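You operate a simulated robot arm through the tools that you are given. There is no shell and no other tool.

The job below is to be done with a simulated two-armed robot. You get a single attempt, and the scene is never put back.

JOB
Turn on red switch 59, accept the alarms, feed the hose at 4 bar.
Fine: open the green lever, set gauge 92 with the white knob, then let the tank down to 5 bar, in the green, with the black button.

It is judged by the outcome, as a careful person would: the job done as asked, and still so three seconds after it is handed in. It fails if anything else is knocked over, pushed out of place, dropped, spilled or broken.

ROBOT AND FRAMES
Two 7-joint arms with fingered hands on one trunk that stands fixed in place. Base frame: the origin is at the foot of the trunk, x ahead of it, y to its left, z up; the work surface is at about z = 800. Units: mm, degrees, N and s.
The left shoulder is at [73, 156, 1384], the right one opposite. With the tool pointing down near the work surface each hand reaches from about 100 to 760 mm from the base axis, measured 20 degrees to its own side. Payload 4 kg a hand.
The tool frame of a hand sits at the grasp point between the pads (the TCP): z along the fingers, y along the line on which they close. The tips reach 30 mm beyond it. The gripper opens to 104 mm; its body begins 35 mm behind the TCP. The gripper is a hand of 3 fingers: y runs from the thumb to the fingers, the wrist lies at [-15, -104, -178] in the tool frame, and closing takes about 1.5 s.
Orientation is told as [roll, pitch, yaw] about the base's x, y, z axes, in that order, counted from this pose: with the fingers straight down and the wrist toward the robot, the tool's x, y and z point along [0, 1, 0], [1, 0, 0] and [0, 0, -1] of the base frame.

CONTROLS
- The arms move only by the tool jog_arm. It takes "left_steps", "right_steps" or both (then of equal length, played together; a hand with none holds still); each is text: rows parted by semicolons, each of 6 numbers parted by spaces: the shift along the tool's x, y, z in mm, then the turn, a rotation vector about the tool's x, y, z in degrees. In form: dx dy dz wx wy wz; .... A call has 1 to 20 rows; each row shifts and turns the commanded pose from where the row before left it, along the tool's axes as they then stand. "left_jaw" and "right_jaw" are, for a hand that has rows, the gripper command, from -1 (shut) to 1 (fully open), values between in proportion, set as the call begins (left out, the last holds). A row lasts 0.2 s, in which the tool goes at most 50 mm and 8.6 degrees; a call with a longer step from one row to the next is refused whole, and so is a gripper value outside its range. Where a pose cannot be reached the arm comes as near as it can. A force on the tool above 50 N (or 10 N above the force at the start of the call, whichever is more), or a blocked arm, ends the call early, and 0.2 s more pass. The fingers move at their own pace (about 153 mm/s each) and stop on an object; they squeeze with about 27 N. The grip force told is the motor's: it shows also when the fingers shut on nothing. Time passes only in rows, and 0.2 s behind the last, so rows that do not move let the fingers close. The reply holds the time, the measured pose of the TCP, the force on the tool along the base axes, the opening and the grip force, in the units named above and with some noise, with the torque about the TCP (base axes, N m) and any sound that the robot's microphone picked up, and new pictures: "pictures" is both (left out), scene, wrist or none (wrist: the cameras of the hands that moved).
- Cameras (640 x 400 px; columns grow to the right, rows downward): "scene" is now at [132.7, 60.5, 1624]; the picture's right is [0.47, -0.88, -0.00], its down [-0.46, -0.24, -0.86] and it looks along [0.76, 0.40, -0.52] (base axes); focal length 214 px, centre (320, 200). "left" rides on the left gripper at [-64, -94, -117] in its tool frame; the picture's right is [-0.72, -0.33, 0.61], its down [0.64, -0.65, 0.41] and it looks along [0.27, 0.68, 0.68] (tool axes); focal length 238 px, centre (320, 200). "right" rides on the right gripper at [64, -94, -117] in its tool frame; the picture's right is [-0.72, 0.33, -0.61], its down [-0.64, -0.65, 0.41] and it looks along [-0.27, 0.68, 0.68] (tool axes); focal length 238 px, centre (320, 200).
- raise_lower(by): slides the trunk up (or, below 0, down) by that many mm; the arms and the scene camera ride with it, the base frame stays. It gives what a move gives, with no picture.
- curl_fingers(index, middle, thumb_bend, thumb_turn, hand): sets how far each is bent, from 0 (flat) to 1 (curled in); at 0.3 the hand is open as for a grip, at 0.7 the pads meet at the TCP. One left out holds its place. A second passes; each finger stops where it meets its share of the squeeze, and holds until it gets a number again. A gripper value or a shape takes the hand back. It gives what a move gives, with no picture; readings hold the bend of each and the force on the fingers (four entries, about 0 where the hand has none), thumb and palm. thumb_turn goes from beside the hand (0) to across from the fingers (1), as for a grip.
- hand_shape(shape, hand): the hand has 3 fingers and takes this shape, open, in about a second: jaw (thumb against the fingers, like two jaws); tri (thumb and two fingers); tip (a fingertip pinch); poke (one finger out to press); point (the index stretched); flat (the hand flat); cup (the hand cupped); fist (a fist). The gripper value then closes the fingers along that shape, each until it touches; the sizes above hold for jaw. It gives what a move gives, with no picture.
- aim_head(pan, tilt): turns the head with the scene camera to pan (to the left, within 86 degrees either way) and tilt (down, from -29 to 69), counted from straight ahead of the robot. It gives what a move gives, and a new picture of the scene camera.
- point_at(camera, pixels): for up to 12 pixels [column, row] of the newest picture of that camera ("zoom" is the newest enlarged one), the place [x, y, z] in the base frame of the surface seen there, good to about 2 mm, but the place of the scene camera against the robot may be out by one fixed shift of up to 25 mm in any direction. No time passes.
- zoom(camera, box): a new picture of the part [left, top, right, bottom] of that camera's present view, enlarged. No time passes.
- close_job(): hands the job in; it is judged then, once.

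Unless the task says otherwise, let go and move clear before handing in.

The tools are called after "Request:" as a command line: name --argument value ..., lists and objects as JSON in quotes. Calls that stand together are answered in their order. jog_arm: Moves the arms, as the interface text tells. Its arguments: {"type":"object","properties":{"left_steps":{"type":"string"},"left_jaw":{"type":"number"},"right_steps":{"type":"string"},"right_jaw":{"type":"number"},"pictures":{"type":"string","enum":["both","scene","wrist","none"]}},"required":[]} The other tools are called the same way: raise_lower (by) moves the trunk up or down; hand_shape (shape, hand) gives the hand a shape; curl_fingers (index, middle, thumb_bend, thumb_turn, hand) moves the fingers one by one; aim_head (pan, tilt) turns the head that bears the scene camera; point_at (camera, pixels) gives the place of the surface under pixels of a picture; zoom (camera, box) takes an enlarged picture of a part of a camera's view; close_job () hands the job in.

At the start:

```text
time_s: 0.0
left_position: [424.0, 318.8, 1599.0]
left_tool_rot: [0.0, 0.1, 0.1]
left_ft_force: [0.1, -0.4, 0.3]
left_moment: [-0.02, 0.0, -0.02]
left_opening: 103.5
left_grasp_force: 0.1
left_shape: jaw
left_bend: [0.3, 0.3, 0.3, 0.98]
left_finger forces: [0.1, 0.0, 0.0, 0.0, 0.0, 0.0]
right_position: [598.9, -97.9, 1560.6]
right_tool_rot: [-0.1, 0.1, -0.1]
right_ft_force: [-0.1, -1.2, 0.0]
right_moment: [0.0, 0.03, -0.04]
right_opening: 103.7
right_grasp_force: 0.0
right_shape: jaw
right_bend: [0.3, 0.3, 0.3, 0.98]
right_finger forces: [0.0, 0.0, 0.0, 0.0, 0.0, 0.1]
trunk travel left (down, up): [-800.0, 140.0]
head pan, tilt (commanded): [28.1, 30.9]
```

scene: 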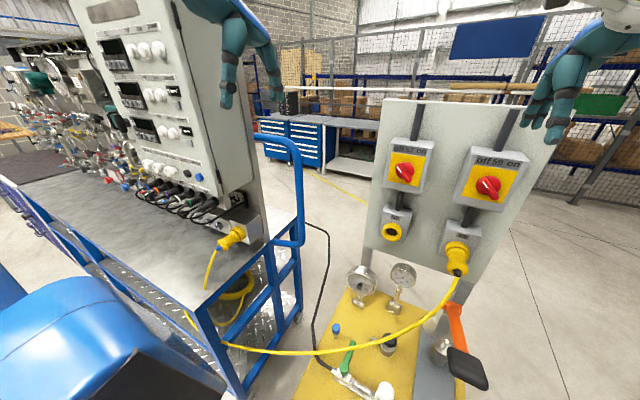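
right: 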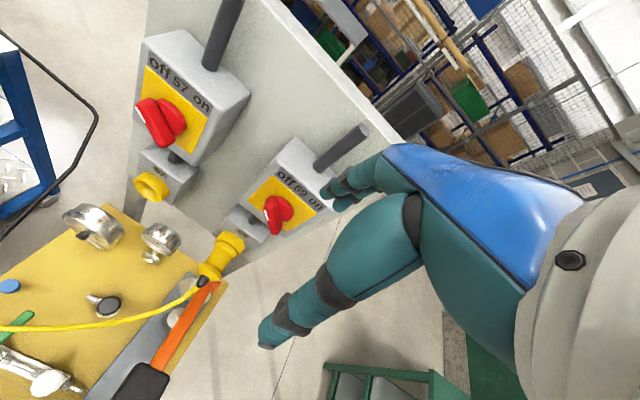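
left: 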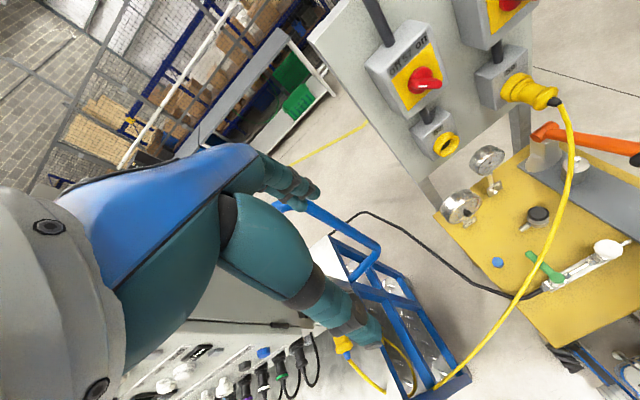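

The scene shows a panel with two red rotary switches (about pixels (403,172) and (488,187)), a yellow pneumatic board below, and a control cabinet on the left. I'll zoom in on each part before moving anything.

Request:
zoom --camera "scene" --box '[360, 100, 560, 290]'

Request:
zoom --camera "scene" --box '[290, 250, 500, 400]'

Request:
zoom --camera "scene" --box '[80, 0, 280, 260]'

Request:
zoom --camera "left" --box '[420, 130, 640, 300]'

Request:
zoom --camera "right" --box '[0, 190, 240, 400]'

```text
2.11 times, centred on (460, 195) of scene
```

zoom: 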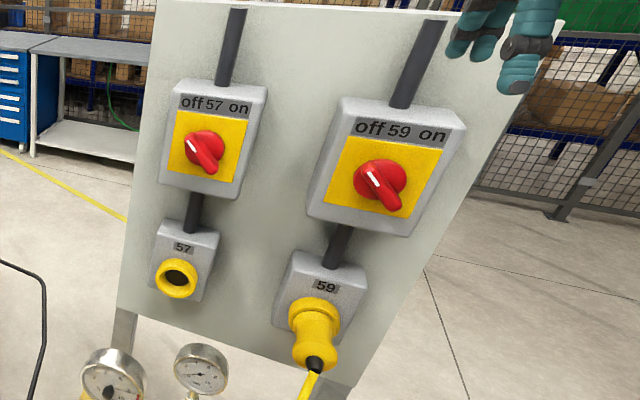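

```text
2.67 times, centred on (395, 325) of scene
```

zoom: 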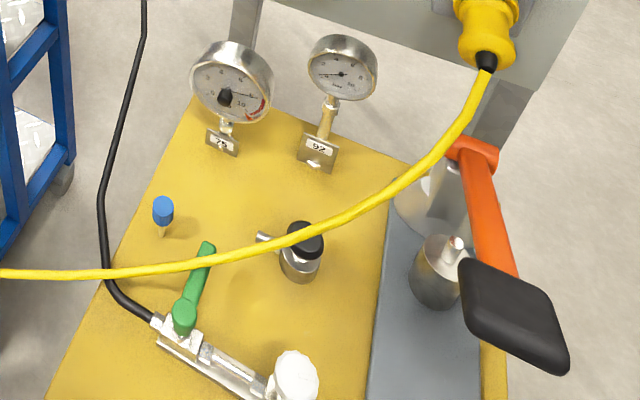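

```text
1.54 times, centred on (180, 130) of scene
```

zoom: 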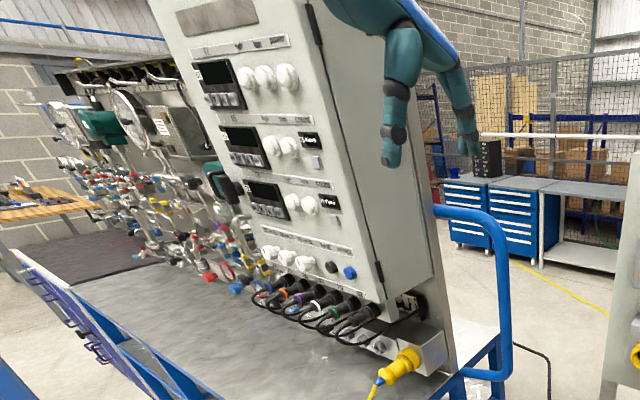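

```text
2.35 times, centred on (530, 215) of left
```

zoom: 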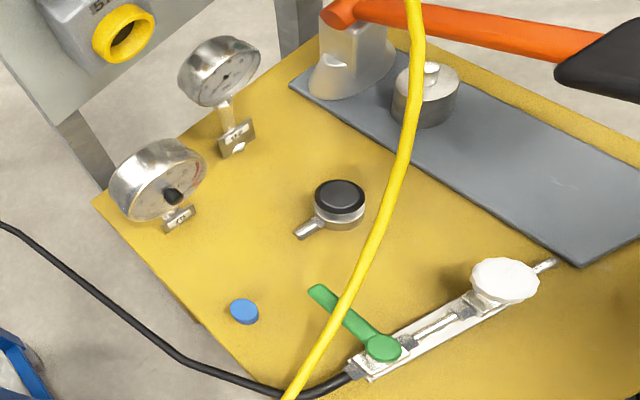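

```text
1.90 times, centred on (120, 295) of right
```

zoom: 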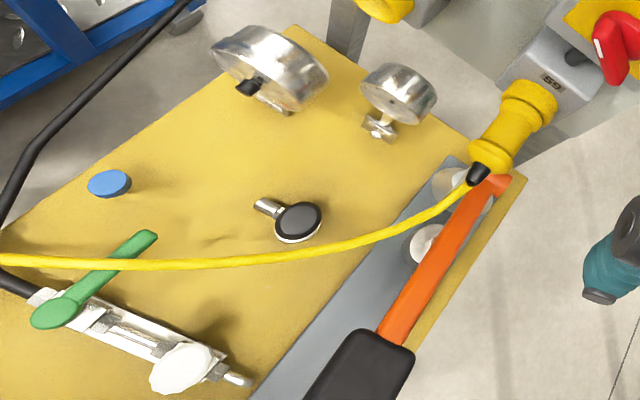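

The switch 59 marker points to upper-left (off), and its yellow plug leads to the cabinet. Next I'll turn the head to read the cabinet's labels.

Request:
aim_head --pan 60 --tilt 25

```text
time_s: 1.0
left_position: [422.6, 318.3, 1599.8]
left_tool_rot: [-0.1, -0.1, 0.0]
left_ft_force: [-0.6, 0.9, 0.1]
left_moment: [-0.01, -0.02, 0.0]
left_opening: 103.5
left_grasp_force: 0.0
left_shape: jaw
left_bend: [0.3, 0.3, 0.3, 0.98]
left_finger forces: [0.1, 0.0, 0.0, 0.0, 0.0, 0.0]
right_position: [596.7, -98.3, 1560.1]
right_tool_rot: [0.0, 0.0, 0.0]
right_ft_force: [-0.8, 0.6, 0.7]
right_moment: [-0.01, 0.0, -0.02]
right_opening: 103.7
right_grasp_force: 0.1
right_shape: jaw
right_bend: [0.3, 0.3, 0.3, 0.98]
right_finger forces: [0.0, 0.1, 0.0, 0.1, 0.0, 0.0]
trunk travel left (down, up): [-800.0, 140.0]
head pan, tilt (commanded): [60.0, 25.0]
```

scene: 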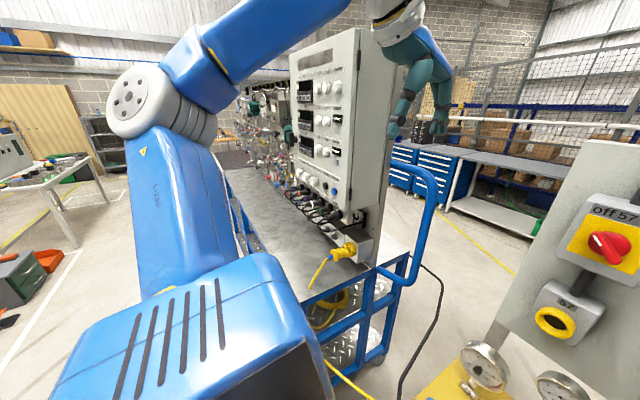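

Request:
zoom --camera "scene" --box '[270, 60, 380, 150]'

Request:
zoom --camera "scene" --box '[270, 130, 400, 220]'

Request:
point_at --camera "scene" --pixels '[[334, 191], [303, 178], [350, 235], [360, 120], [325, 100]]'

```text
4.44 times, centred on (325, 105) of scene
```

zoom: 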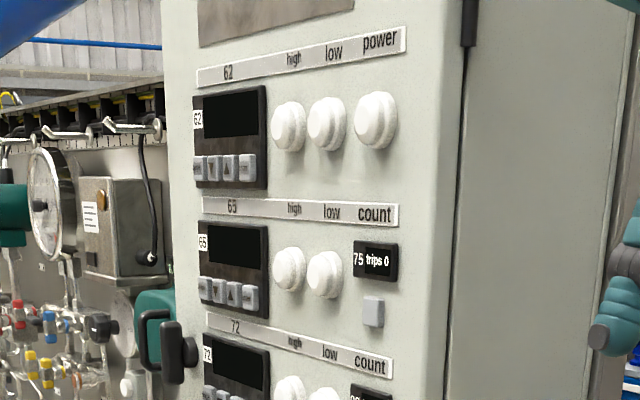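

```text
4.44 times, centred on (335, 175) of scene
```

zoom: 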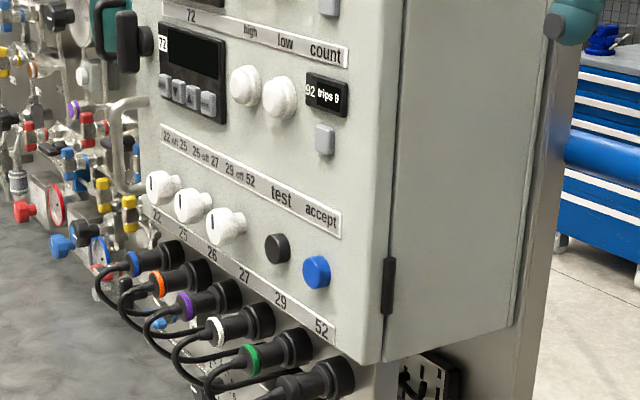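

```text
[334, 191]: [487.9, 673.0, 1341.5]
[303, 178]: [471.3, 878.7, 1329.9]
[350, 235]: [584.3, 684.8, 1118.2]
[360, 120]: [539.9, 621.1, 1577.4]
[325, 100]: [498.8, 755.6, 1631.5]
```

The cabinet shows a blue "accept" button next to a black "test" button, plus trip counters 75 and 92. Next I'll look at the yellow board and the switch panel to measure where things are.

Request:
aim_head --pan 15 --tilt 55

```text
time_s: 2.1
left_position: [421.8, 318.7, 1600.2]
left_tool_rot: [-0.1, 0.1, 0.0]
left_ft_force: [-0.2, -0.5, -0.4]
left_moment: [-0.03, 0.02, 0.01]
left_opening: 103.6
left_grasp_force: 0.0
left_shape: jaw
left_bend: [0.3, 0.3, 0.3, 0.98]
left_finger forces: [0.0, 0.0, 0.2, 0.1, 0.1, 0.0]
right_position: [598.1, -96.9, 1561.0]
right_tool_rot: [0.0, 0.0, 0.0]
right_ft_force: [-1.0, -0.1, 0.6]
right_moment: [-0.05, 0.0, 0.01]
right_opening: 103.8
right_grasp_force: 0.0
right_shape: jaw
right_bend: [0.3, 0.3, 0.3, 0.98]
right_finger forces: [0.1, 0.0, 0.1, 0.0, 0.1, 0.0]
trunk travel left (down, up): [-800.0, 140.0]
head pan, tilt (commanded): [15.0, 55.0]
```

scene: 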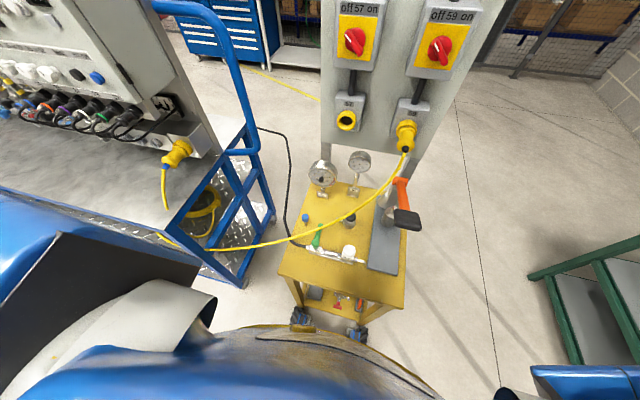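

Request:
zoom --camera "scene" --box '[270, 140, 430, 290]'

Request:
point_at --camera "zoom" --pixels '[[139, 207], [202, 225], [165, 274], [315, 292], [314, 219], [210, 105], [356, 62], [540, 215], [470, 190], [80, 350], [500, 380], [250, 260]]'

Request:
point_at --camera "scene" --pixels '[[440, 47], [425, 42], [450, 62], [355, 40], [413, 70], [445, 15], [330, 20], [335, 130], [440, 140], [405, 130], [405, 150], [404, 155]]'

```text
2.67 times, centred on (350, 215) of scene
```

zoom: 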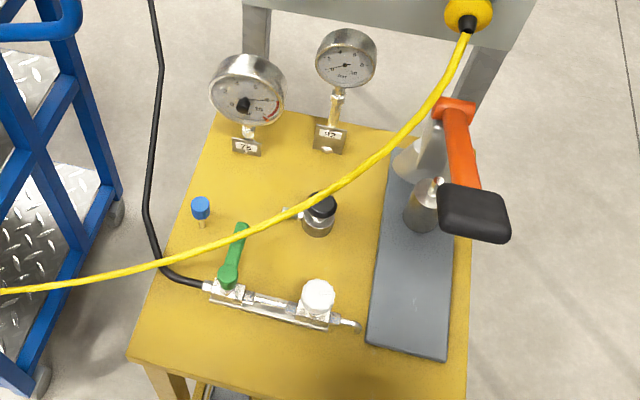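

```text
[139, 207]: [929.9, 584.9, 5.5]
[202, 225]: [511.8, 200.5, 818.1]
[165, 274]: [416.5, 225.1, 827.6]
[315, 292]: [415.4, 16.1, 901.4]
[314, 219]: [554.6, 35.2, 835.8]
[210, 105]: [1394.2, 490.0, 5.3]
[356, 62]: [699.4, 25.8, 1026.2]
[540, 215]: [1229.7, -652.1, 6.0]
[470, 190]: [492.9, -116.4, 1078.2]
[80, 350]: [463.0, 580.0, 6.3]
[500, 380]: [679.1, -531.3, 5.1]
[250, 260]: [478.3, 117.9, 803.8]
```

```text
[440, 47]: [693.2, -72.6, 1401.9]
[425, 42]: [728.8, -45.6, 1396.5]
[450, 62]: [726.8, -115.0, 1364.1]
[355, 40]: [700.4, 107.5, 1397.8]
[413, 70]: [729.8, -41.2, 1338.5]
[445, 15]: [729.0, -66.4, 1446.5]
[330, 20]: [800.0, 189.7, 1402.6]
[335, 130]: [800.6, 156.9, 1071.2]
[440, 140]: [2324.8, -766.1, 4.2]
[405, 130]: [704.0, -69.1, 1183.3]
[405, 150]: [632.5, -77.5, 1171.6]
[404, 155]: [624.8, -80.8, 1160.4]
```

I'll cross-check the scene camera's fixed shift by reading the same features through the wrist cameras.

Request:
point_at --camera "left" --pixels '[[425, 80], [537, 213], [606, 250], [551, 275], [532, 255], [497, 262], [460, 205], [488, 158], [500, 300], [560, 180], [556, 102], [470, 230]]'

Request:
point_at --camera "right" --pixels '[[278, 212], [262, 212], [275, 230], [300, 225], [240, 180], [105, 304], [10, 287], [160, 120], [205, 330], [130, 392], [150, 310], [203, 282]]'

Request:
zoom --camera "right" --box '[200, 120, 360, 260]'

```text
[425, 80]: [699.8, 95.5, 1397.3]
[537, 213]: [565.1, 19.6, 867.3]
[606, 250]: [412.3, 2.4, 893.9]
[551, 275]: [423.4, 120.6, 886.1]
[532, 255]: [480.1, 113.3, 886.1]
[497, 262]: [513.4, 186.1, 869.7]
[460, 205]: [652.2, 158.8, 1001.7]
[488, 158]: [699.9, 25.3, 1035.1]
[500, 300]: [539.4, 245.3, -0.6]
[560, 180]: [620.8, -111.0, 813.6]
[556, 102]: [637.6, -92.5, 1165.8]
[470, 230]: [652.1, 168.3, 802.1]
```

```text
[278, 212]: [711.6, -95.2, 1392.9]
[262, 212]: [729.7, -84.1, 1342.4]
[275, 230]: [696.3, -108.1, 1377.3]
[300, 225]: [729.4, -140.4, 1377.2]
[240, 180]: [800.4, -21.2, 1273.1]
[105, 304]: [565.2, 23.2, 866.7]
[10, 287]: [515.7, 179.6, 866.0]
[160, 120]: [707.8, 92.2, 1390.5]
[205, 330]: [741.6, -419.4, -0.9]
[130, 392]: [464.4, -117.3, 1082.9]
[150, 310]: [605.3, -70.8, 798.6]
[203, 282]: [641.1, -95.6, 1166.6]
```

```text
2.86 times, centred on (280, 190) of right
```

zoom: 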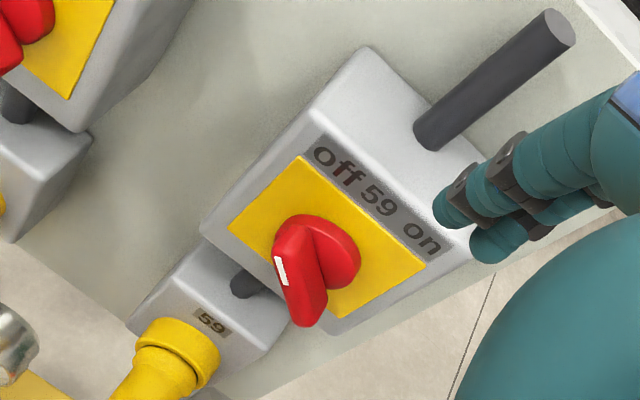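

Wrist cameras put the board surface at z≈800, the switch box face at x≈729 and the black button top at about (565, 21, 867). Next I'll zoom in on the gauges and the controls.

Request:
zoom --camera "scene" --box '[305, 145, 375, 200]'

Request:
zoom --camera "scene" --box '[290, 200, 380, 275]'

Request:
point_at --camera "scene" --pixels '[[320, 237], [340, 222], [360, 207], [380, 190], [395, 172], [290, 240], [260, 246], [230, 250], [200, 250], [347, 222], [317, 245], [349, 252]]'

Request:
zoom --camera "scene" --box '[400, 0, 490, 80]'

```text
7.27 times, centred on (340, 172) of scene
```

zoom: 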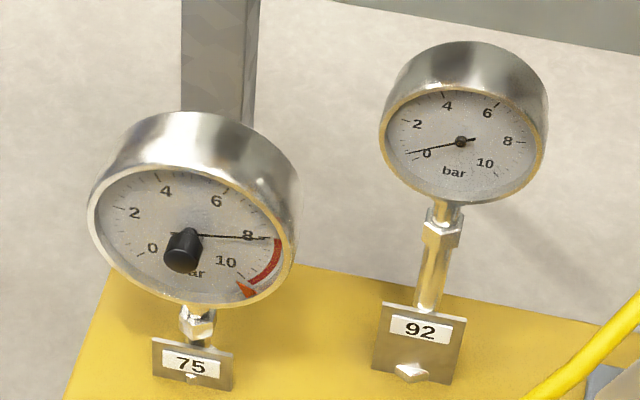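

```text
5.33 times, centred on (335, 238) of scene
```

zoom: 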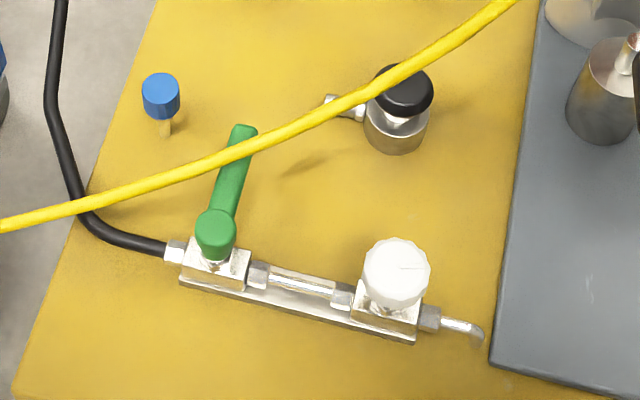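

```text
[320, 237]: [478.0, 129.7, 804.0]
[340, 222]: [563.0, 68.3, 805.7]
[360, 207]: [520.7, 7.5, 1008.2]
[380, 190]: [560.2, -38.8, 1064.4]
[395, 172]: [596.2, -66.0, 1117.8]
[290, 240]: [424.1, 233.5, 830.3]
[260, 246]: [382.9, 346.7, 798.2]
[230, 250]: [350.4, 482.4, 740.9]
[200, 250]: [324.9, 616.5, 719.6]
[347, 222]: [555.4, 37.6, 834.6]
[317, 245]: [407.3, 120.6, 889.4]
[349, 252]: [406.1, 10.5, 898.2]
```

```text
5.00 times, centred on (445, 40) of scene
```

zoom: 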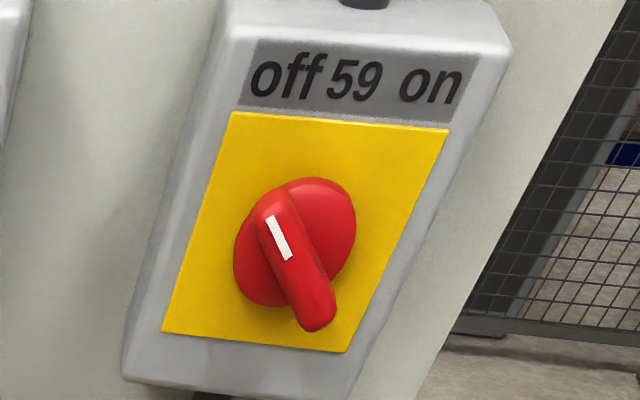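

Gauge 75 reads about 8 and gauge 92 reads 0. The yellow cable passes close over the green lever tip, so I'll measure its height from the wrist cameras before planning around it.

Request:
zoom --camera "left" --box '[480, 190, 640, 290]'

Request:
point_at --camera "zoom" --pixels '[[226, 322], [263, 262], [300, 190], [330, 120], [180, 375], [235, 300], [247, 283], [290, 345], [200, 260], [210, 270], [505, 240], [230, 295]]'

```text
4.00 times, centred on (560, 240) of left
```

zoom: 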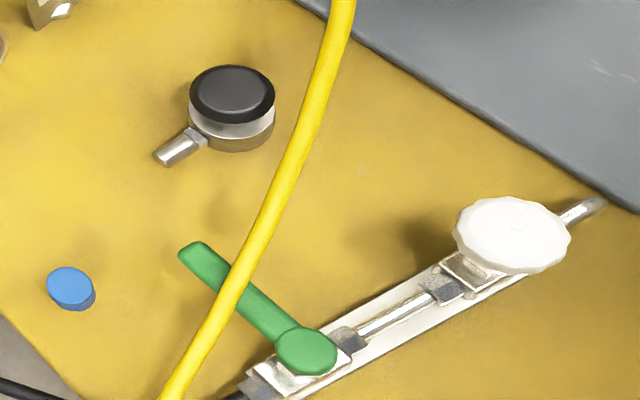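

```text
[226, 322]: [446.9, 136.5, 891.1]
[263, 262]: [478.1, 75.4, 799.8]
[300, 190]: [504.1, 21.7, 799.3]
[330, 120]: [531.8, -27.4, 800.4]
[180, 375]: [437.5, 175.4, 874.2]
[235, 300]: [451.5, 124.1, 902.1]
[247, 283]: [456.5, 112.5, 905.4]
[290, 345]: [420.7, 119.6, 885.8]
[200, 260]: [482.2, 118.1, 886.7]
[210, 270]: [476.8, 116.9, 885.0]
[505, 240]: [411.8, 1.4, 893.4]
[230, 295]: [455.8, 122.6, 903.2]
```

The cable sits about 5 mm above the lever at x≈455, so I'll need to route around it later. First comes switch 59: I'll bring the right hand down in front of the panel, well clear of it.

Request:
jog_arm --right_steps "5 -40 40 0 0 0; 0 -30 42 0 0 0; 0 0 42 0 0 0; 0 0 42 0 0 0; 0 0 0 -8.2 0 0; 0 0 0 -8.2 0 0; 0 0 0 -8.2 0 0; 0 0 0 -8.2 0 0; 0 0 0 -8.2 0 0; 0 0 0 -8.2 0 0; 0 0 0 -8.2 0 0; 0 0 0 -8.2 0 0; 0 0 0 -8.2 0 0; 0 0 0 -8.2 0 0; 0 0 0 -8 0 0; 0 0 0 0 0 0"

Request:
aim_head --pan 0 --tilt 35

```text
refused: row 1 steps farther than a row can; nothing moved
```

```text
time_s: 2.9
left_position: [421.8, 319.0, 1599.1]
left_tool_rot: [0.0, 0.1, 0.0]
left_ft_force: [-0.5, 0.8, -0.3]
left_moment: [0.0, -0.01, 0.0]
left_opening: 103.5
left_grasp_force: 0.0
left_shape: jaw
left_bend: [0.3, 0.3, 0.3, 0.98]
left_finger forces: [0.1, 0.0, 0.0, 0.0, 0.0, 0.1]
right_position: [596.9, -97.5, 1559.7]
right_tool_rot: [0.0, 0.0, 0.1]
right_ft_force: [-0.3, 0.0, -0.2]
right_moment: [-0.01, -0.03, -0.01]
right_opening: 103.8
right_grasp_force: 0.1
right_shape: jaw
right_bend: [0.3, 0.3, 0.3, 0.98]
right_finger forces: [0.1, 0.0, 0.0, 0.1, 0.0, 0.0]
trunk travel left (down, up): [-800.0, 140.0]
head pan, tilt (commanded): [0.0, 35.0]
```

scene: 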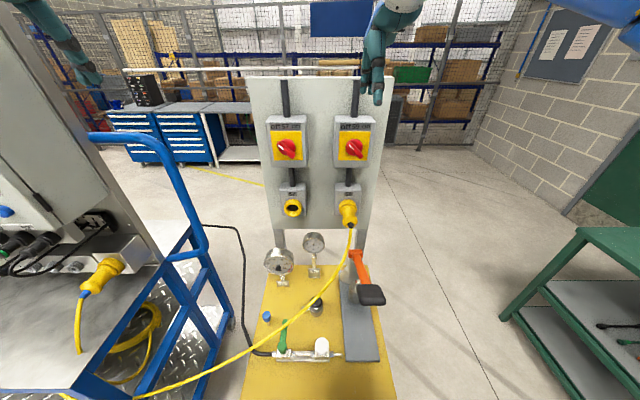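

The first row stepped too far and was refused. I'll resend it with smaller steps.

Request:
jog_arm --right_steps "5 -20 35 0 0 0; 0 -20 35 0 0 0; 0 -20 35 0 0 0; 0 -10 35 0 0 0; 0 0 26 0 0 0; 0 0 0 -8.2 0 0; 0 0 0 -8.2 0 0; 0 0 0 -8.2 0 0; 0 0 0 -8.2 0 0; 0 0 0 -8.2 0 0; 0 0 0 -8.2 0 0; 0 0 0 -8.2 0 0; 0 0 0 -8.2 0 0; 0 0 0 -8.2 0 0; 0 0 0 -8.2 0 0; 0 0 0 -8 0 0; 0 0 0 0 0 0"

```text
time_s: 6.5
left_position: [420.5, 317.7, 1601.0]
left_tool_rot: [-0.1, -0.1, 0.0]
left_ft_force: [0.1, 0.3, 1.1]
left_moment: [-0.02, 0.02, 0.02]
left_opening: 103.5
left_grasp_force: 0.0
left_shape: jaw
left_bend: [0.3, 0.3, 0.3, 0.98]
left_finger forces: [0.0, 0.0, 0.1, 0.1, 0.0, 0.0]
right_position: [542.9, -71.5, 1416.3]
right_tool_rot: [0.1, -82.8, 0.7]
right_ft_force: [0.1, 0.3, -0.2]
right_moment: [0.02, -0.03, -0.02]
right_opening: 103.9
right_grasp_force: 0.2
right_shape: jaw
right_bend: [0.3, 0.3, 0.3, 0.98]
right_finger forces: [0.0, 0.0, 0.0, 0.0, 0.1, 0.0]
right hand out of reach, approached as far as the arm can: row 12, 16
trunk travel left (down, up): [-800.0, 140.0]
head pan, tilt (commanded): [0.0, 35.0]
```

scene: 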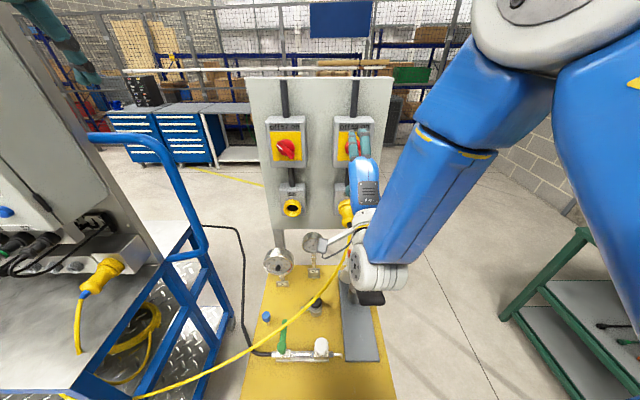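
right: 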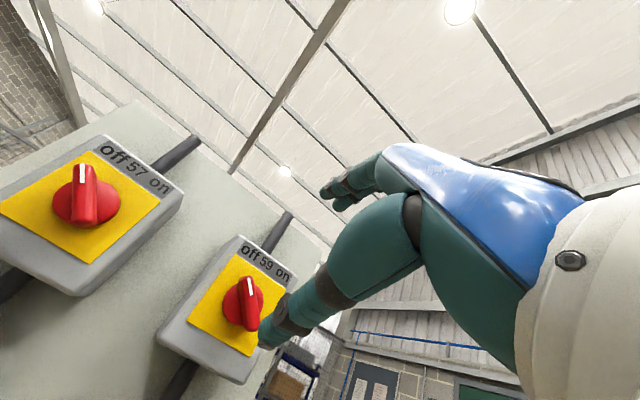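

Pitch stopped at -82.8°, and the knob wedge on 59 is visible at (243,303) in the right picture. I'll roll the hand about its pointing axis in the negative sense to find a comfortable posture.

Request:
jog_arm --right_steps "0 0 -10 0 0 -8.2; 0 0 -10 0 0 -8.2; 0 0 -10 0 0 -8.2; 0 0 0 0 0 -8.2; 0 0 0 0 0 -8.2; 0 0 0 0 0 -8.2; 0 0 0 0 0 -8.2; 0 0 0 0 0 -8.2; 0 0 0 0 0 0"

```text
time_s: 8.0
left_position: [422.9, 317.7, 1600.2]
left_tool_rot: [0.0, 0.1, 0.0]
left_ft_force: [-0.6, 0.5, 0.1]
left_moment: [0.02, 0.03, 0.0]
left_opening: 103.7
left_grasp_force: 0.0
left_shape: jaw
left_bend: [0.3, 0.3, 0.3, 0.98]
left_finger forces: [0.1, 0.0, 0.1, 0.1, 0.0, 0.0]
right_position: [482.2, -13.3, 1367.6]
right_tool_rot: [-65.5, -45.4, 68.5]
right_ft_force: [0.0, -0.8, -0.8]
right_moment: [-0.02, 0.03, 0.03]
right_opening: 104.0
right_grasp_force: 0.0
right_shape: jaw
right_bend: [0.3, 0.3, 0.3, 0.97]
right_finger forces: [0.1, 0.0, 0.1, 0.0, 0.0, 0.1]
right hand out of reach, approached as far as the arm can: row 1, 2, 3, 4, 5, 6, 7
trunk travel left (down, up): [-800.0, 140.0]
head pan, tilt (commanded): [0.0, 35.0]
stopped in row 7 (right hand): the arm was blocked; the commanded pose is now the measured one
```

scene: 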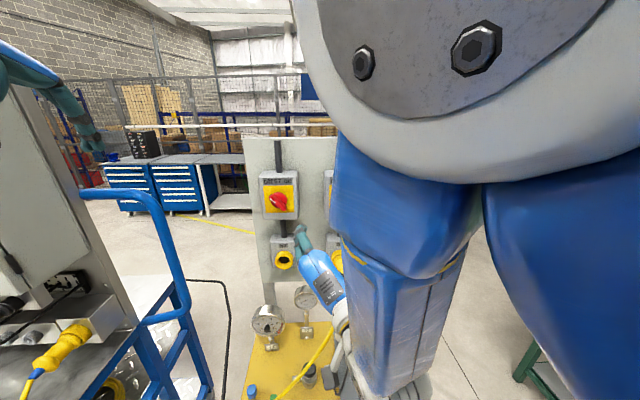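
right: 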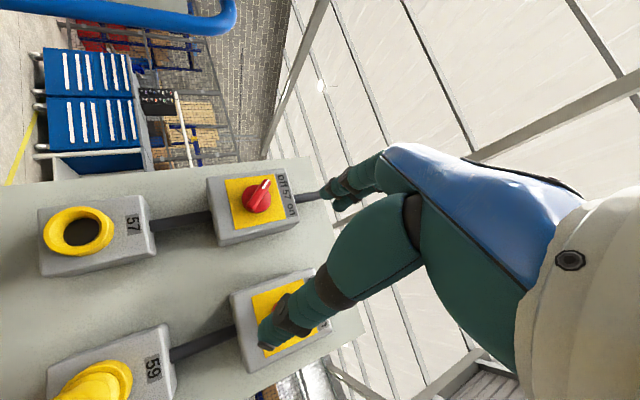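

Rolling negative drives the arm to its limit (blocked, pose [-65,-45,68]). I'll undo that roll and then use a less extreme pitch, pushing the knob wedge with a fingertip instead of twisting it.

Request:
jog_arm --right_steps "-10 0 0 0 0 8; -14 0 0 0 0 8; -14 0 0 0 0 8; -14 0 0 0 0 8; 0 0 0 0 0 8; 0 0 0 0 0 8; 0 0 0 0 0 0"

```text
time_s: 9.6
left_position: [421.6, 317.1, 1599.9]
left_tool_rot: [-0.1, 0.0, 0.0]
left_ft_force: [0.4, -1.2, 0.1]
left_moment: [0.02, 0.03, 0.0]
left_opening: 103.4
left_grasp_force: 0.1
left_shape: jaw
left_bend: [0.3, 0.3, 0.3, 0.98]
left_finger forces: [0.1, 0.0, 0.1, 0.0, 0.2, 0.0]
right_position: [486.4, -57.7, 1390.1]
right_tool_rot: [19.1, -72.2, -23.5]
right_ft_force: [-0.6, 0.7, 0.1]
right_moment: [-0.02, 0.0, 0.01]
right_opening: 103.9
right_grasp_force: 0.0
right_shape: jaw
right_bend: [0.3, 0.3, 0.3, 0.97]
right_finger forces: [0.1, 0.1, 0.1, 0.0, 0.0, 0.0]
trunk travel left (down, up): [-800.0, 140.0]
head pan, tilt (commanded): [0.0, 35.0]
```

scene: 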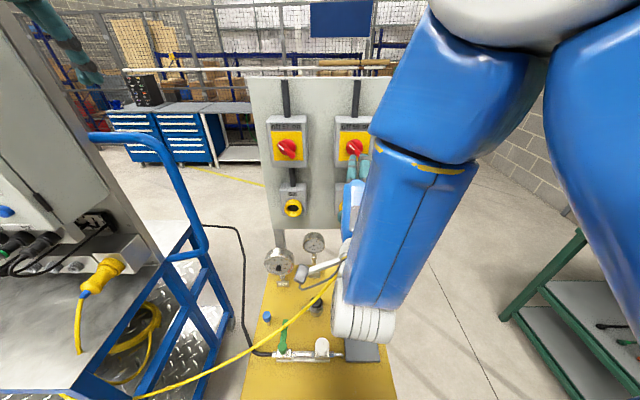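
right: 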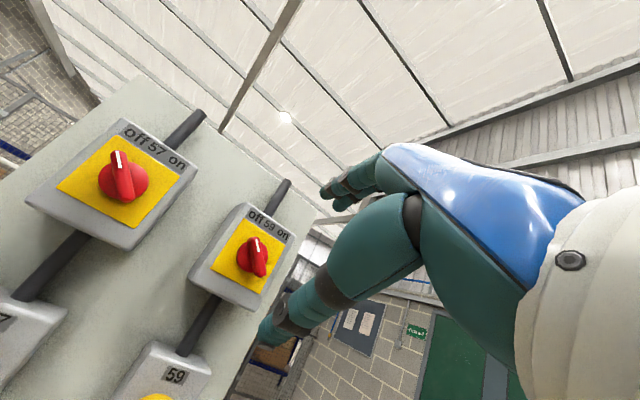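

Before going on, I'll check how near the elbow is to the board and cable.

Request:
point_at --camera "scene" --pixels '[[365, 325], [345, 300], [318, 268], [355, 200], [353, 147], [345, 280], [390, 330], [400, 230]]'

Request:
zoom --camera "scene" --box '[240, 130, 400, 230]'

```text
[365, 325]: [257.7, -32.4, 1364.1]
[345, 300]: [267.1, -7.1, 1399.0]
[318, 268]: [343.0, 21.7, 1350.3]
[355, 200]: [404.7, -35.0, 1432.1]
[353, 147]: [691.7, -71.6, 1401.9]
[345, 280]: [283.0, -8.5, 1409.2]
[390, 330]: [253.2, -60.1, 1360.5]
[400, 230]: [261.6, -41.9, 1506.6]
```

```text
4.00 times, centred on (320, 180) of scene
```

zoom: 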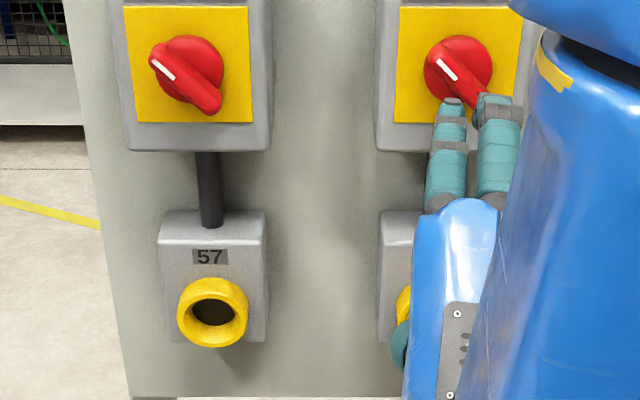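

The elbow is at z≈1364, far above the board, and the arm is just folded too tightly. I'll move the hand forward to x≈600, where the wrist has more room, and roll it positively to test θ≈45°.

Request:
jog_arm --right_steps "-7 13.5 36.5 0 0 0; -7 13.5 36.5 0 0 0; -7 13.5 36.5 0 0 0; 0 0 0 0 0 8; 0 0 0 0 0 8; 0 0 0 0 0 8; 0 0 0 0 0 8; 0 0 0 0 0 6; 0 0 0 0 0 0"

```text
time_s: 11.6
left_position: [420.4, 317.5, 1600.8]
left_tool_rot: [0.0, -0.1, 0.0]
left_ft_force: [0.1, 0.6, -0.1]
left_moment: [0.01, 0.01, 0.01]
left_opening: 103.9
left_grasp_force: 0.1
left_shape: jaw
left_bend: [0.3, 0.3, 0.3, 0.98]
left_finger forces: [0.1, 0.0, 0.1, 0.0, 0.0, 0.1]
right_position: [600.8, -91.0, 1395.2]
right_tool_rot: [66.5, -43.5, -77.0]
right_ft_force: [0.4, 0.3, 0.5]
right_moment: [-0.01, -0.03, 0.02]
right_opening: 103.9
right_grasp_force: 0.0
right_shape: jaw
right_bend: [0.3, 0.3, 0.3, 0.97]
right_finger forces: [0.1, 0.0, 0.0, 0.0, 0.0, 0.1]
trunk travel left (down, up): [-800.0, 140.0]
head pan, tilt (commanded): [0.0, 35.0]
```

scene: 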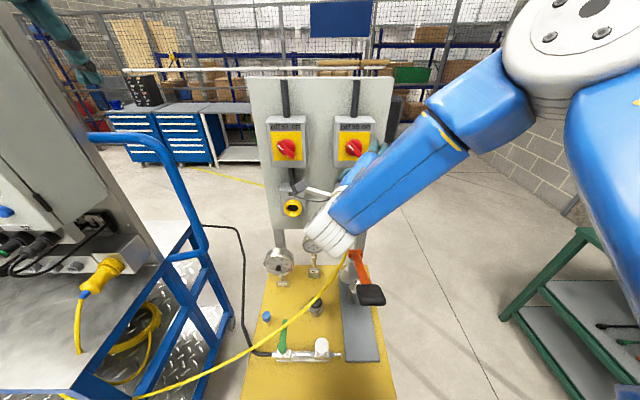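
right: 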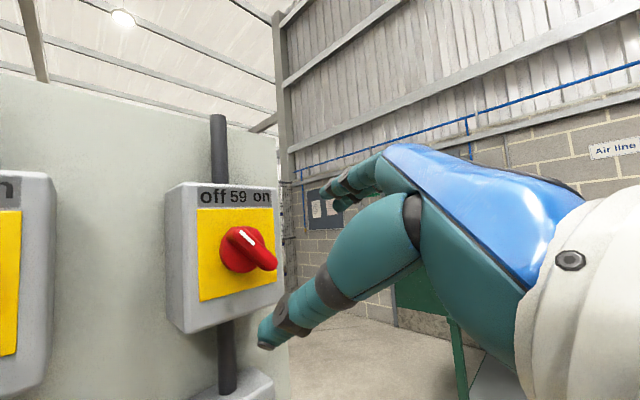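

θ≈45° is fully reachable here, and the wrist view now shows the knob upright at (245,248) with its wedge from upper left to lower right. I'll level the hand to point straight along +x, then test in free space that a further 90° turn is reachable.

Request:
jog_arm --right_steps "0 0 -5 -3.2 4.8 0; 0 0 -5 -3.2 4.8 0; 0 0 0 -3.1 4.7 0; 0 0 0 0 0 0" --pictures "wrist"

Request:
jog_arm --right_steps "0 0 0 0 0 8.2; 0 0 0 0 0 8.2; 0 0 0 0 0 8.2; 0 0 0 0 0 8.2; 0 0 0 0 0 8.2; 0 0 0 0 0 8.2; 0 0 0 0 0 8.2; 0 0 0 0 0 8.2; 0 0 0 0 0 8.2; 0 0 0 0 0 8.2; 0 0 0 0 0 8; 0 0 0 0 0 0"

```text
time_s: 12.6
left_position: [421.6, 319.4, 1600.3]
left_tool_rot: [-0.1, 0.0, 0.0]
left_ft_force: [0.1, -0.6, 0.5]
left_moment: [-0.03, 0.02, 0.0]
left_opening: 103.6
left_grasp_force: 0.0
left_shape: jaw
left_bend: [0.3, 0.3, 0.3, 0.98]
left_finger forces: [0.0, 0.0, 0.0, 0.0, 0.0, 0.1]
right_position: [591.3, -89.0, 1399.4]
right_tool_rot: [89.9, -45.6, -89.9]
right_ft_force: [-0.1, -0.1, 0.6]
right_moment: [-0.03, 0.02, 0.0]
right_opening: 103.5
right_grasp_force: 0.0
right_shape: jaw
right_bend: [0.3, 0.3, 0.3, 0.97]
right_finger forces: [0.0, 0.1, 0.0, 0.1, 0.0, 0.0]
trunk travel left (down, up): [-800.0, 140.0]
head pan, tilt (commanded): [0.0, 35.0]
```

right: 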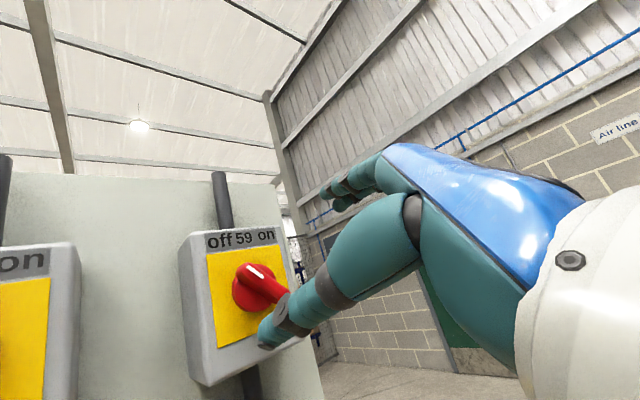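

```text
time_s: 15.2
left_position: [422.0, 317.0, 1599.5]
left_tool_rot: [0.1, 0.0, -0.1]
left_ft_force: [-1.0, -0.2, 0.1]
left_moment: [0.01, -0.04, -0.03]
left_opening: 103.5
left_grasp_force: 0.1
left_shape: jaw
left_bend: [0.3, 0.3, 0.3, 0.98]
left_finger forces: [0.0, 0.0, 0.0, 0.0, 0.1, 0.0]
right_position: [589.9, -91.2, 1396.9]
right_tool_rot: [89.9, 44.7, -90.0]
right_ft_force: [0.7, -0.3, 0.4]
right_moment: [0.03, 0.01, 0.03]
right_opening: 104.1
right_grasp_force: 0.0
right_shape: jaw
right_bend: [0.3, 0.3, 0.3, 0.97]
right_finger forces: [0.0, 0.1, 0.0, 0.1, 0.0, 0.0]
trunk travel left (down, up): [-800.0, 140.0]
head pan, tilt (commanded): [0.0, 35.0]
```

scene: 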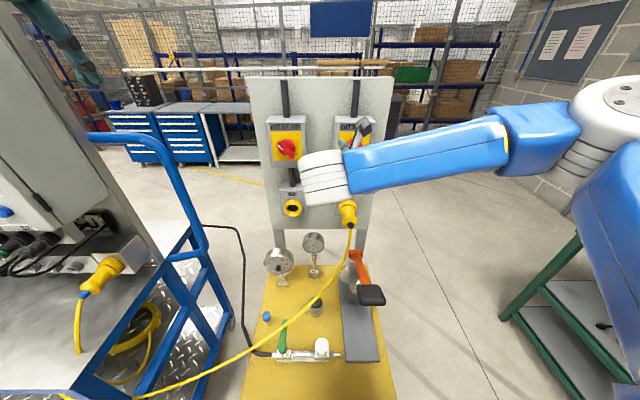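
right: 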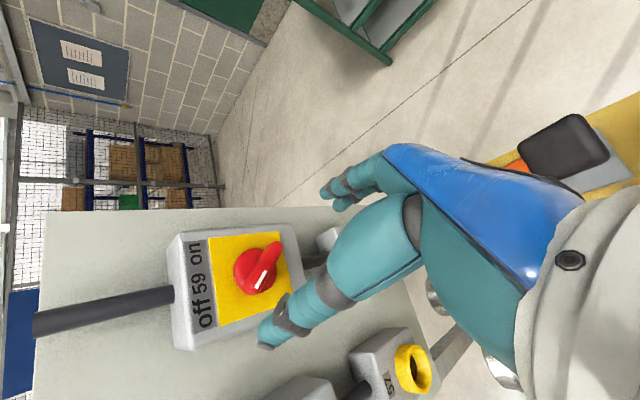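

Both ends of the turn are reachable. Now I'll measure the knob precisely from this wrist view.

Request:
zoom --camera "right" --box '[200, 220, 312, 320]'

```text
4.00 times, centred on (256, 270) of right
```

zoom: 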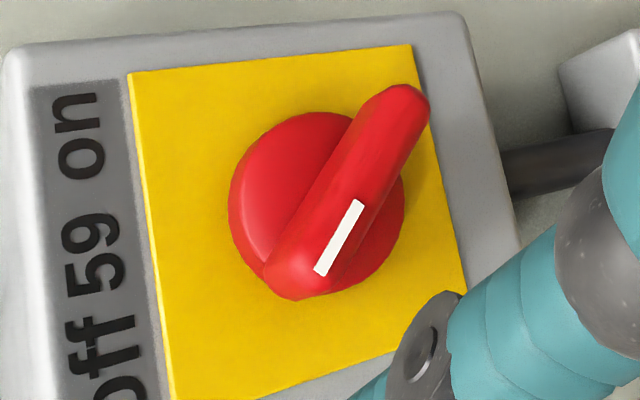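

Request:
point_at --camera "zoom" --pixels '[[323, 270], [358, 206], [405, 95], [290, 285], [260, 210], [390, 240], [235, 200], [400, 185], [345, 190], [134, 80], [410, 50], [180, 395]]'

```text
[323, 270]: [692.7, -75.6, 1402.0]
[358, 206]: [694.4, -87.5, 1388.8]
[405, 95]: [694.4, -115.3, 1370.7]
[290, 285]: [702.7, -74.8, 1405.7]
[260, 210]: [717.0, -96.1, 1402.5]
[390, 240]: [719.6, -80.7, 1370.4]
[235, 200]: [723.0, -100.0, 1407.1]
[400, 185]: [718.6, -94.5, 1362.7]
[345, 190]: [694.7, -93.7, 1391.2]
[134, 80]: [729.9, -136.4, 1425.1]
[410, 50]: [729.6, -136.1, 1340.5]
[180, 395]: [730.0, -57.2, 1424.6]
```

The knob centre is about (−95, 1385), its wedge face is at x≈693 and the disk face at x≈718, with the wedge at about 45°. I'll roll back to the 45° grip, line up on the knob axis, then advance part of the way.

Request:
jog_arm --right_steps "0 0 0 0 0 -8.2; 0 0 0 0 0 -8.2; 0 0 0 0 0 -8.2; 0 0 0 0 0 -8.2; 0 0 0 0 0 -8.2; 0 0 0 0 0 -8.2; 0 0 0 0 0 -8.2; 0 0 0 0 0 -8.2; 0 0 0 0 0 -8.2; 0 0 0 0 0 -8.2; 0 0 0 0 0 -8; -10.6 -4.9 0 0 0 0; 0 0 25 0 0 0; 0 0 25 0 0 0; 0 0 0 0 0 0"

```text
time_s: 18.4
left_position: [422.3, 316.9, 1600.7]
left_tool_rot: [0.0, -0.1, 0.0]
left_ft_force: [-0.2, -0.6, -0.3]
left_moment: [0.0, -0.01, -0.01]
left_opening: 103.6
left_grasp_force: 0.1
left_shape: jaw
left_bend: [0.3, 0.3, 0.3, 0.98]
left_finger forces: [0.0, 0.0, 0.0, 0.0, 0.0, 0.1]
right_position: [640.7, -95.3, 1386.4]
right_tool_rot: [89.9, -45.6, -89.9]
right_ft_force: [0.1, 0.2, -0.4]
right_moment: [-0.03, -0.03, 0.0]
right_opening: 104.1
right_grasp_force: 0.1
right_shape: jaw
right_bend: [0.3, 0.3, 0.3, 0.97]
right_finger forces: [0.0, 0.0, 0.0, 0.1, 0.0, 0.0]
trunk travel left (down, up): [-800.0, 140.0]
head pan, tilt (commanded): [0.0, 35.0]
```

scene: 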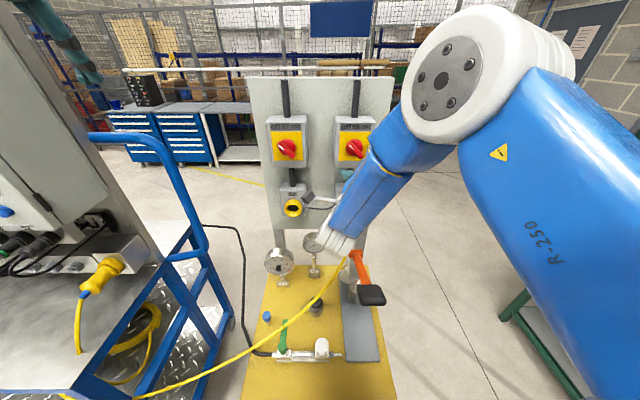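
right: 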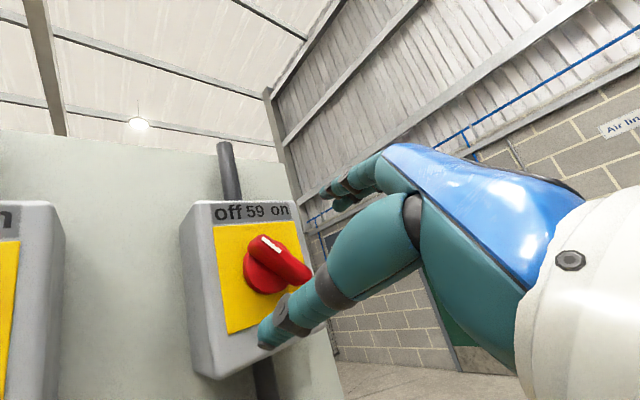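

The hand is on axis. I'll advance to x≈683 so the fingertips straddle the wedge without touching the disk, then close.

Request:
jog_arm --right_steps "0 0 14 0 0 0; 0 0 14 0 0 0; 0 0 14 0 0 0; 0 0 0 0 0 0" --pictures "wrist"

Request:
jog_arm --right_steps "0 0 0 0 0 0; 0 0 0 0 0 0; 0 0 0 0 0 0; 0 0 0 0 0 0; 0 0 0 0 0 0; 0 0 0 0 0 0; 0 0 0 0 0 0; 0 0 0 0 0 0" --right_jaw -1

```text
time_s: 19.4
left_position: [420.0, 318.3, 1600.8]
left_tool_rot: [0.0, -0.1, 0.1]
left_ft_force: [-0.3, 0.9, -0.2]
left_moment: [-0.01, 0.02, -0.02]
left_opening: 103.8
left_grasp_force: 0.0
left_shape: jaw
left_bend: [0.3, 0.3, 0.3, 0.98]
left_finger forces: [0.1, 0.1, 0.1, 0.1, 0.0, 0.1]
right_position: [684.0, -94.7, 1385.5]
right_tool_rot: [89.9, -45.7, -89.8]
right_ft_force: [0.4, 0.8, 0.4]
right_moment: [0.0, 0.0, -0.04]
right_opening: 103.8
right_grasp_force: 0.1
right_shape: jaw
right_bend: [0.3, 0.3, 0.3, 0.97]
right_finger forces: [0.1, 0.0, 0.0, 0.0, 0.0, 0.0]
trunk travel left (down, up): [-800.0, 140.0]
head pan, tilt (commanded): [0.0, 35.0]
```

right: 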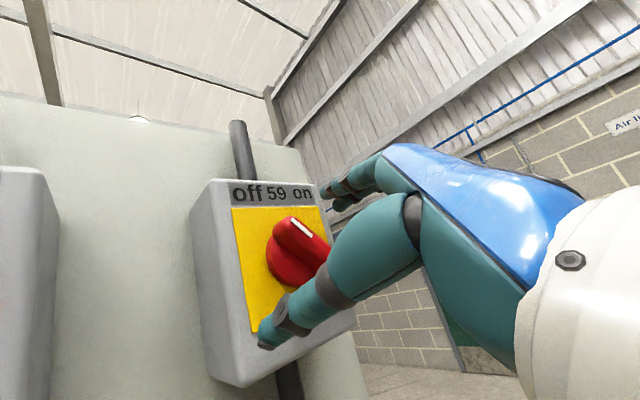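

```text
time_s: 21.2
left_position: [421.3, 317.2, 1599.8]
left_tool_rot: [0.0, -0.1, 0.0]
left_ft_force: [0.5, -0.6, -0.3]
left_moment: [-0.05, -0.02, 0.03]
left_opening: 103.6
left_grasp_force: 0.0
left_shape: jaw
left_bend: [0.3, 0.3, 0.3, 0.98]
left_finger forces: [0.1, 0.0, 0.0, 0.1, 0.0, 0.1]
right_position: [684.3, -94.5, 1384.8]
right_tool_rot: [90.0, -45.6, -90.0]
right_ft_force: [1.8, 0.1, 0.9]
right_moment: [0.0, -0.06, -0.03]
right_opening: 9.4
right_grasp_force: 26.3
right_shape: jaw
right_bend: [0.72, 0.64, 0.73, 1.0]
right_finger forces: [15.8, 8.5, 0.0, 0.0, 23.8, 0.0]
trunk travel left (down, up): [-800.0, 140.0]
head pan, tilt (commanded): [0.0, 35.0]
```

scene: 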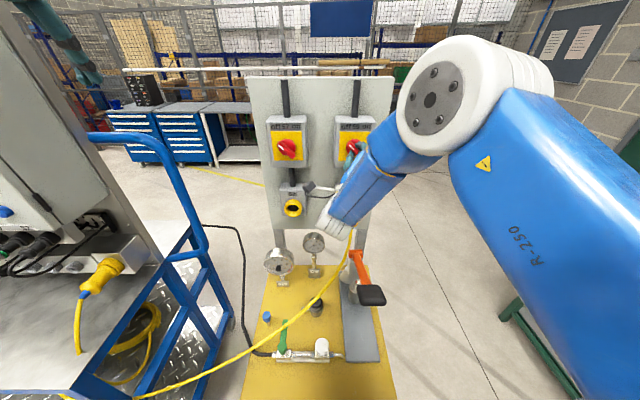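
right: 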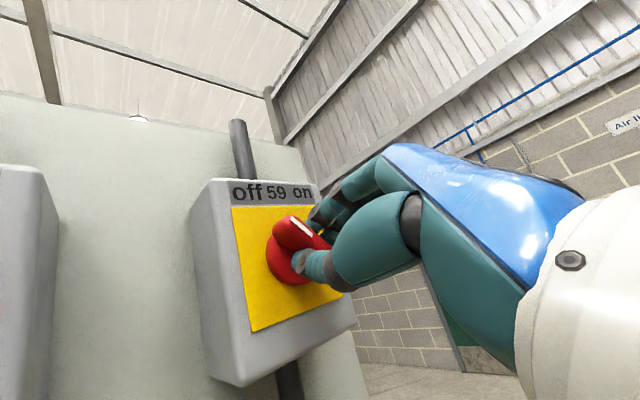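

The wedge is gripped between the fingers (thumb 24 N against 16 + 8 N). Now I'll turn clockwise about the tool axis and watch the torque.

Request:
jog_arm --right_steps "0 0 0 0 0 6; 0 0 0 0 0 6; 0 0 0 0 0 6; 0 0 0 0 0 6; 0 0 0 0 0 6; 0 0 0 0 0 6; 0 0 0 0 0 6; 0 0 0 0 0 0" --pictures "wrist"

```text
time_s: 23.0
left_position: [422.5, 318.9, 1599.9]
left_tool_rot: [0.0, -0.1, 0.0]
left_ft_force: [-0.1, 0.8, 0.6]
left_moment: [-0.03, 0.02, 0.04]
left_opening: 103.8
left_grasp_force: 0.0
left_shape: jaw
left_bend: [0.3, 0.3, 0.3, 0.98]
left_finger forces: [0.1, 0.0, 0.0, 0.0, 0.0, 0.1]
right_position: [684.1, -94.4, 1385.4]
right_tool_rot: [89.9, -3.5, -90.0]
right_ft_force: [3.6, -1.4, 0.1]
right_moment: [0.0, -0.01, -0.06]
right_opening: 9.4
right_grasp_force: 27.1
right_shape: jaw
right_bend: [0.72, 0.64, 0.73, 1.0]
right_finger forces: [15.8, 10.5, 0.0, 0.0, 25.3, 0.0]
trunk travel left (down, up): [-800.0, 140.0]
head pan, tilt (commanded): [0.0, 35.0]
```

right: 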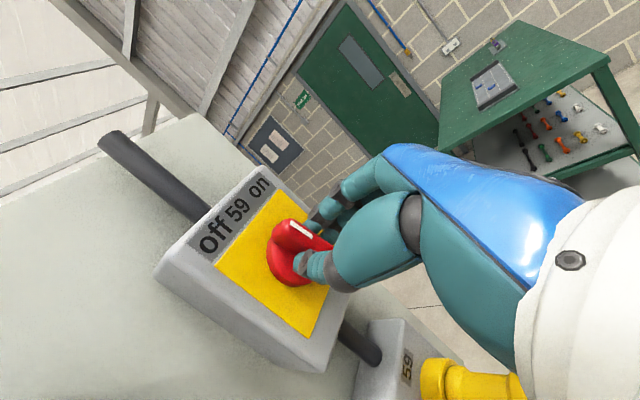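

The knob has turned with the hand and the marker now points straight up (300,232). I'll keep going toward "on".

Request:
jog_arm --right_steps "0 0 0 0 0 6; 0 0 0 0 0 6; 0 0 0 0 0 6; 0 0 0 0 0 6; 0 0 0 0 0 6; 0 0 0 0 0 6; 0 0 0 0 0 6; 0 0 0 0 0 6; 0 0 0 0 0 0" --pictures "both"

```text
time_s: 25.0
left_position: [422.7, 316.7, 1600.5]
left_tool_rot: [0.0, -0.1, 0.0]
left_ft_force: [-0.2, 0.8, 0.3]
left_moment: [0.0, -0.03, 0.0]
left_opening: 103.8
left_grasp_force: 0.1
left_shape: jaw
left_bend: [0.3, 0.3, 0.3, 0.98]
left_finger forces: [0.0, 0.0, 0.0, 0.0, 0.0, 0.1]
right_position: [684.4, -94.0, 1386.0]
right_tool_rot: [89.8, 44.5, -90.0]
right_ft_force: [4.0, -1.0, 1.1]
right_moment: [0.0, 0.0, -0.03]
right_opening: 9.2
right_grasp_force: 26.7
right_shape: jaw
right_bend: [0.72, 0.64, 0.73, 1.0]
right_finger forces: [16.0, 9.7, 0.0, 0.0, 25.5, 0.0]
trunk travel left (down, up): [-800.0, 140.0]
head pan, tilt (commanded): [0.0, 35.0]
```

scene: 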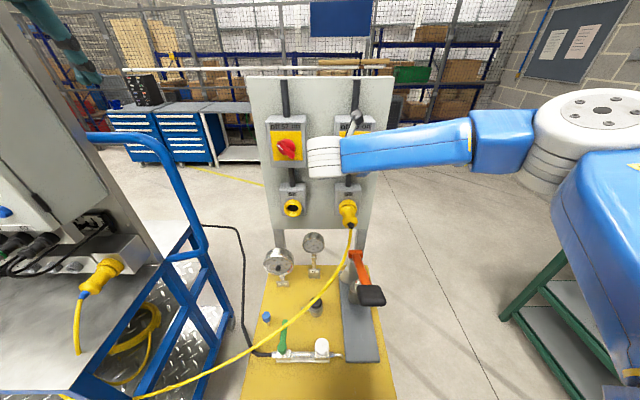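
right: 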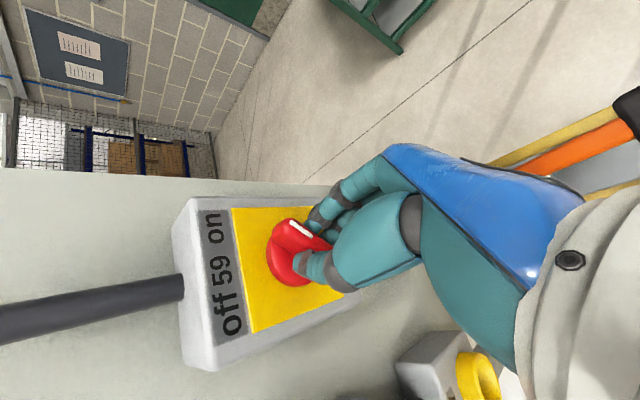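

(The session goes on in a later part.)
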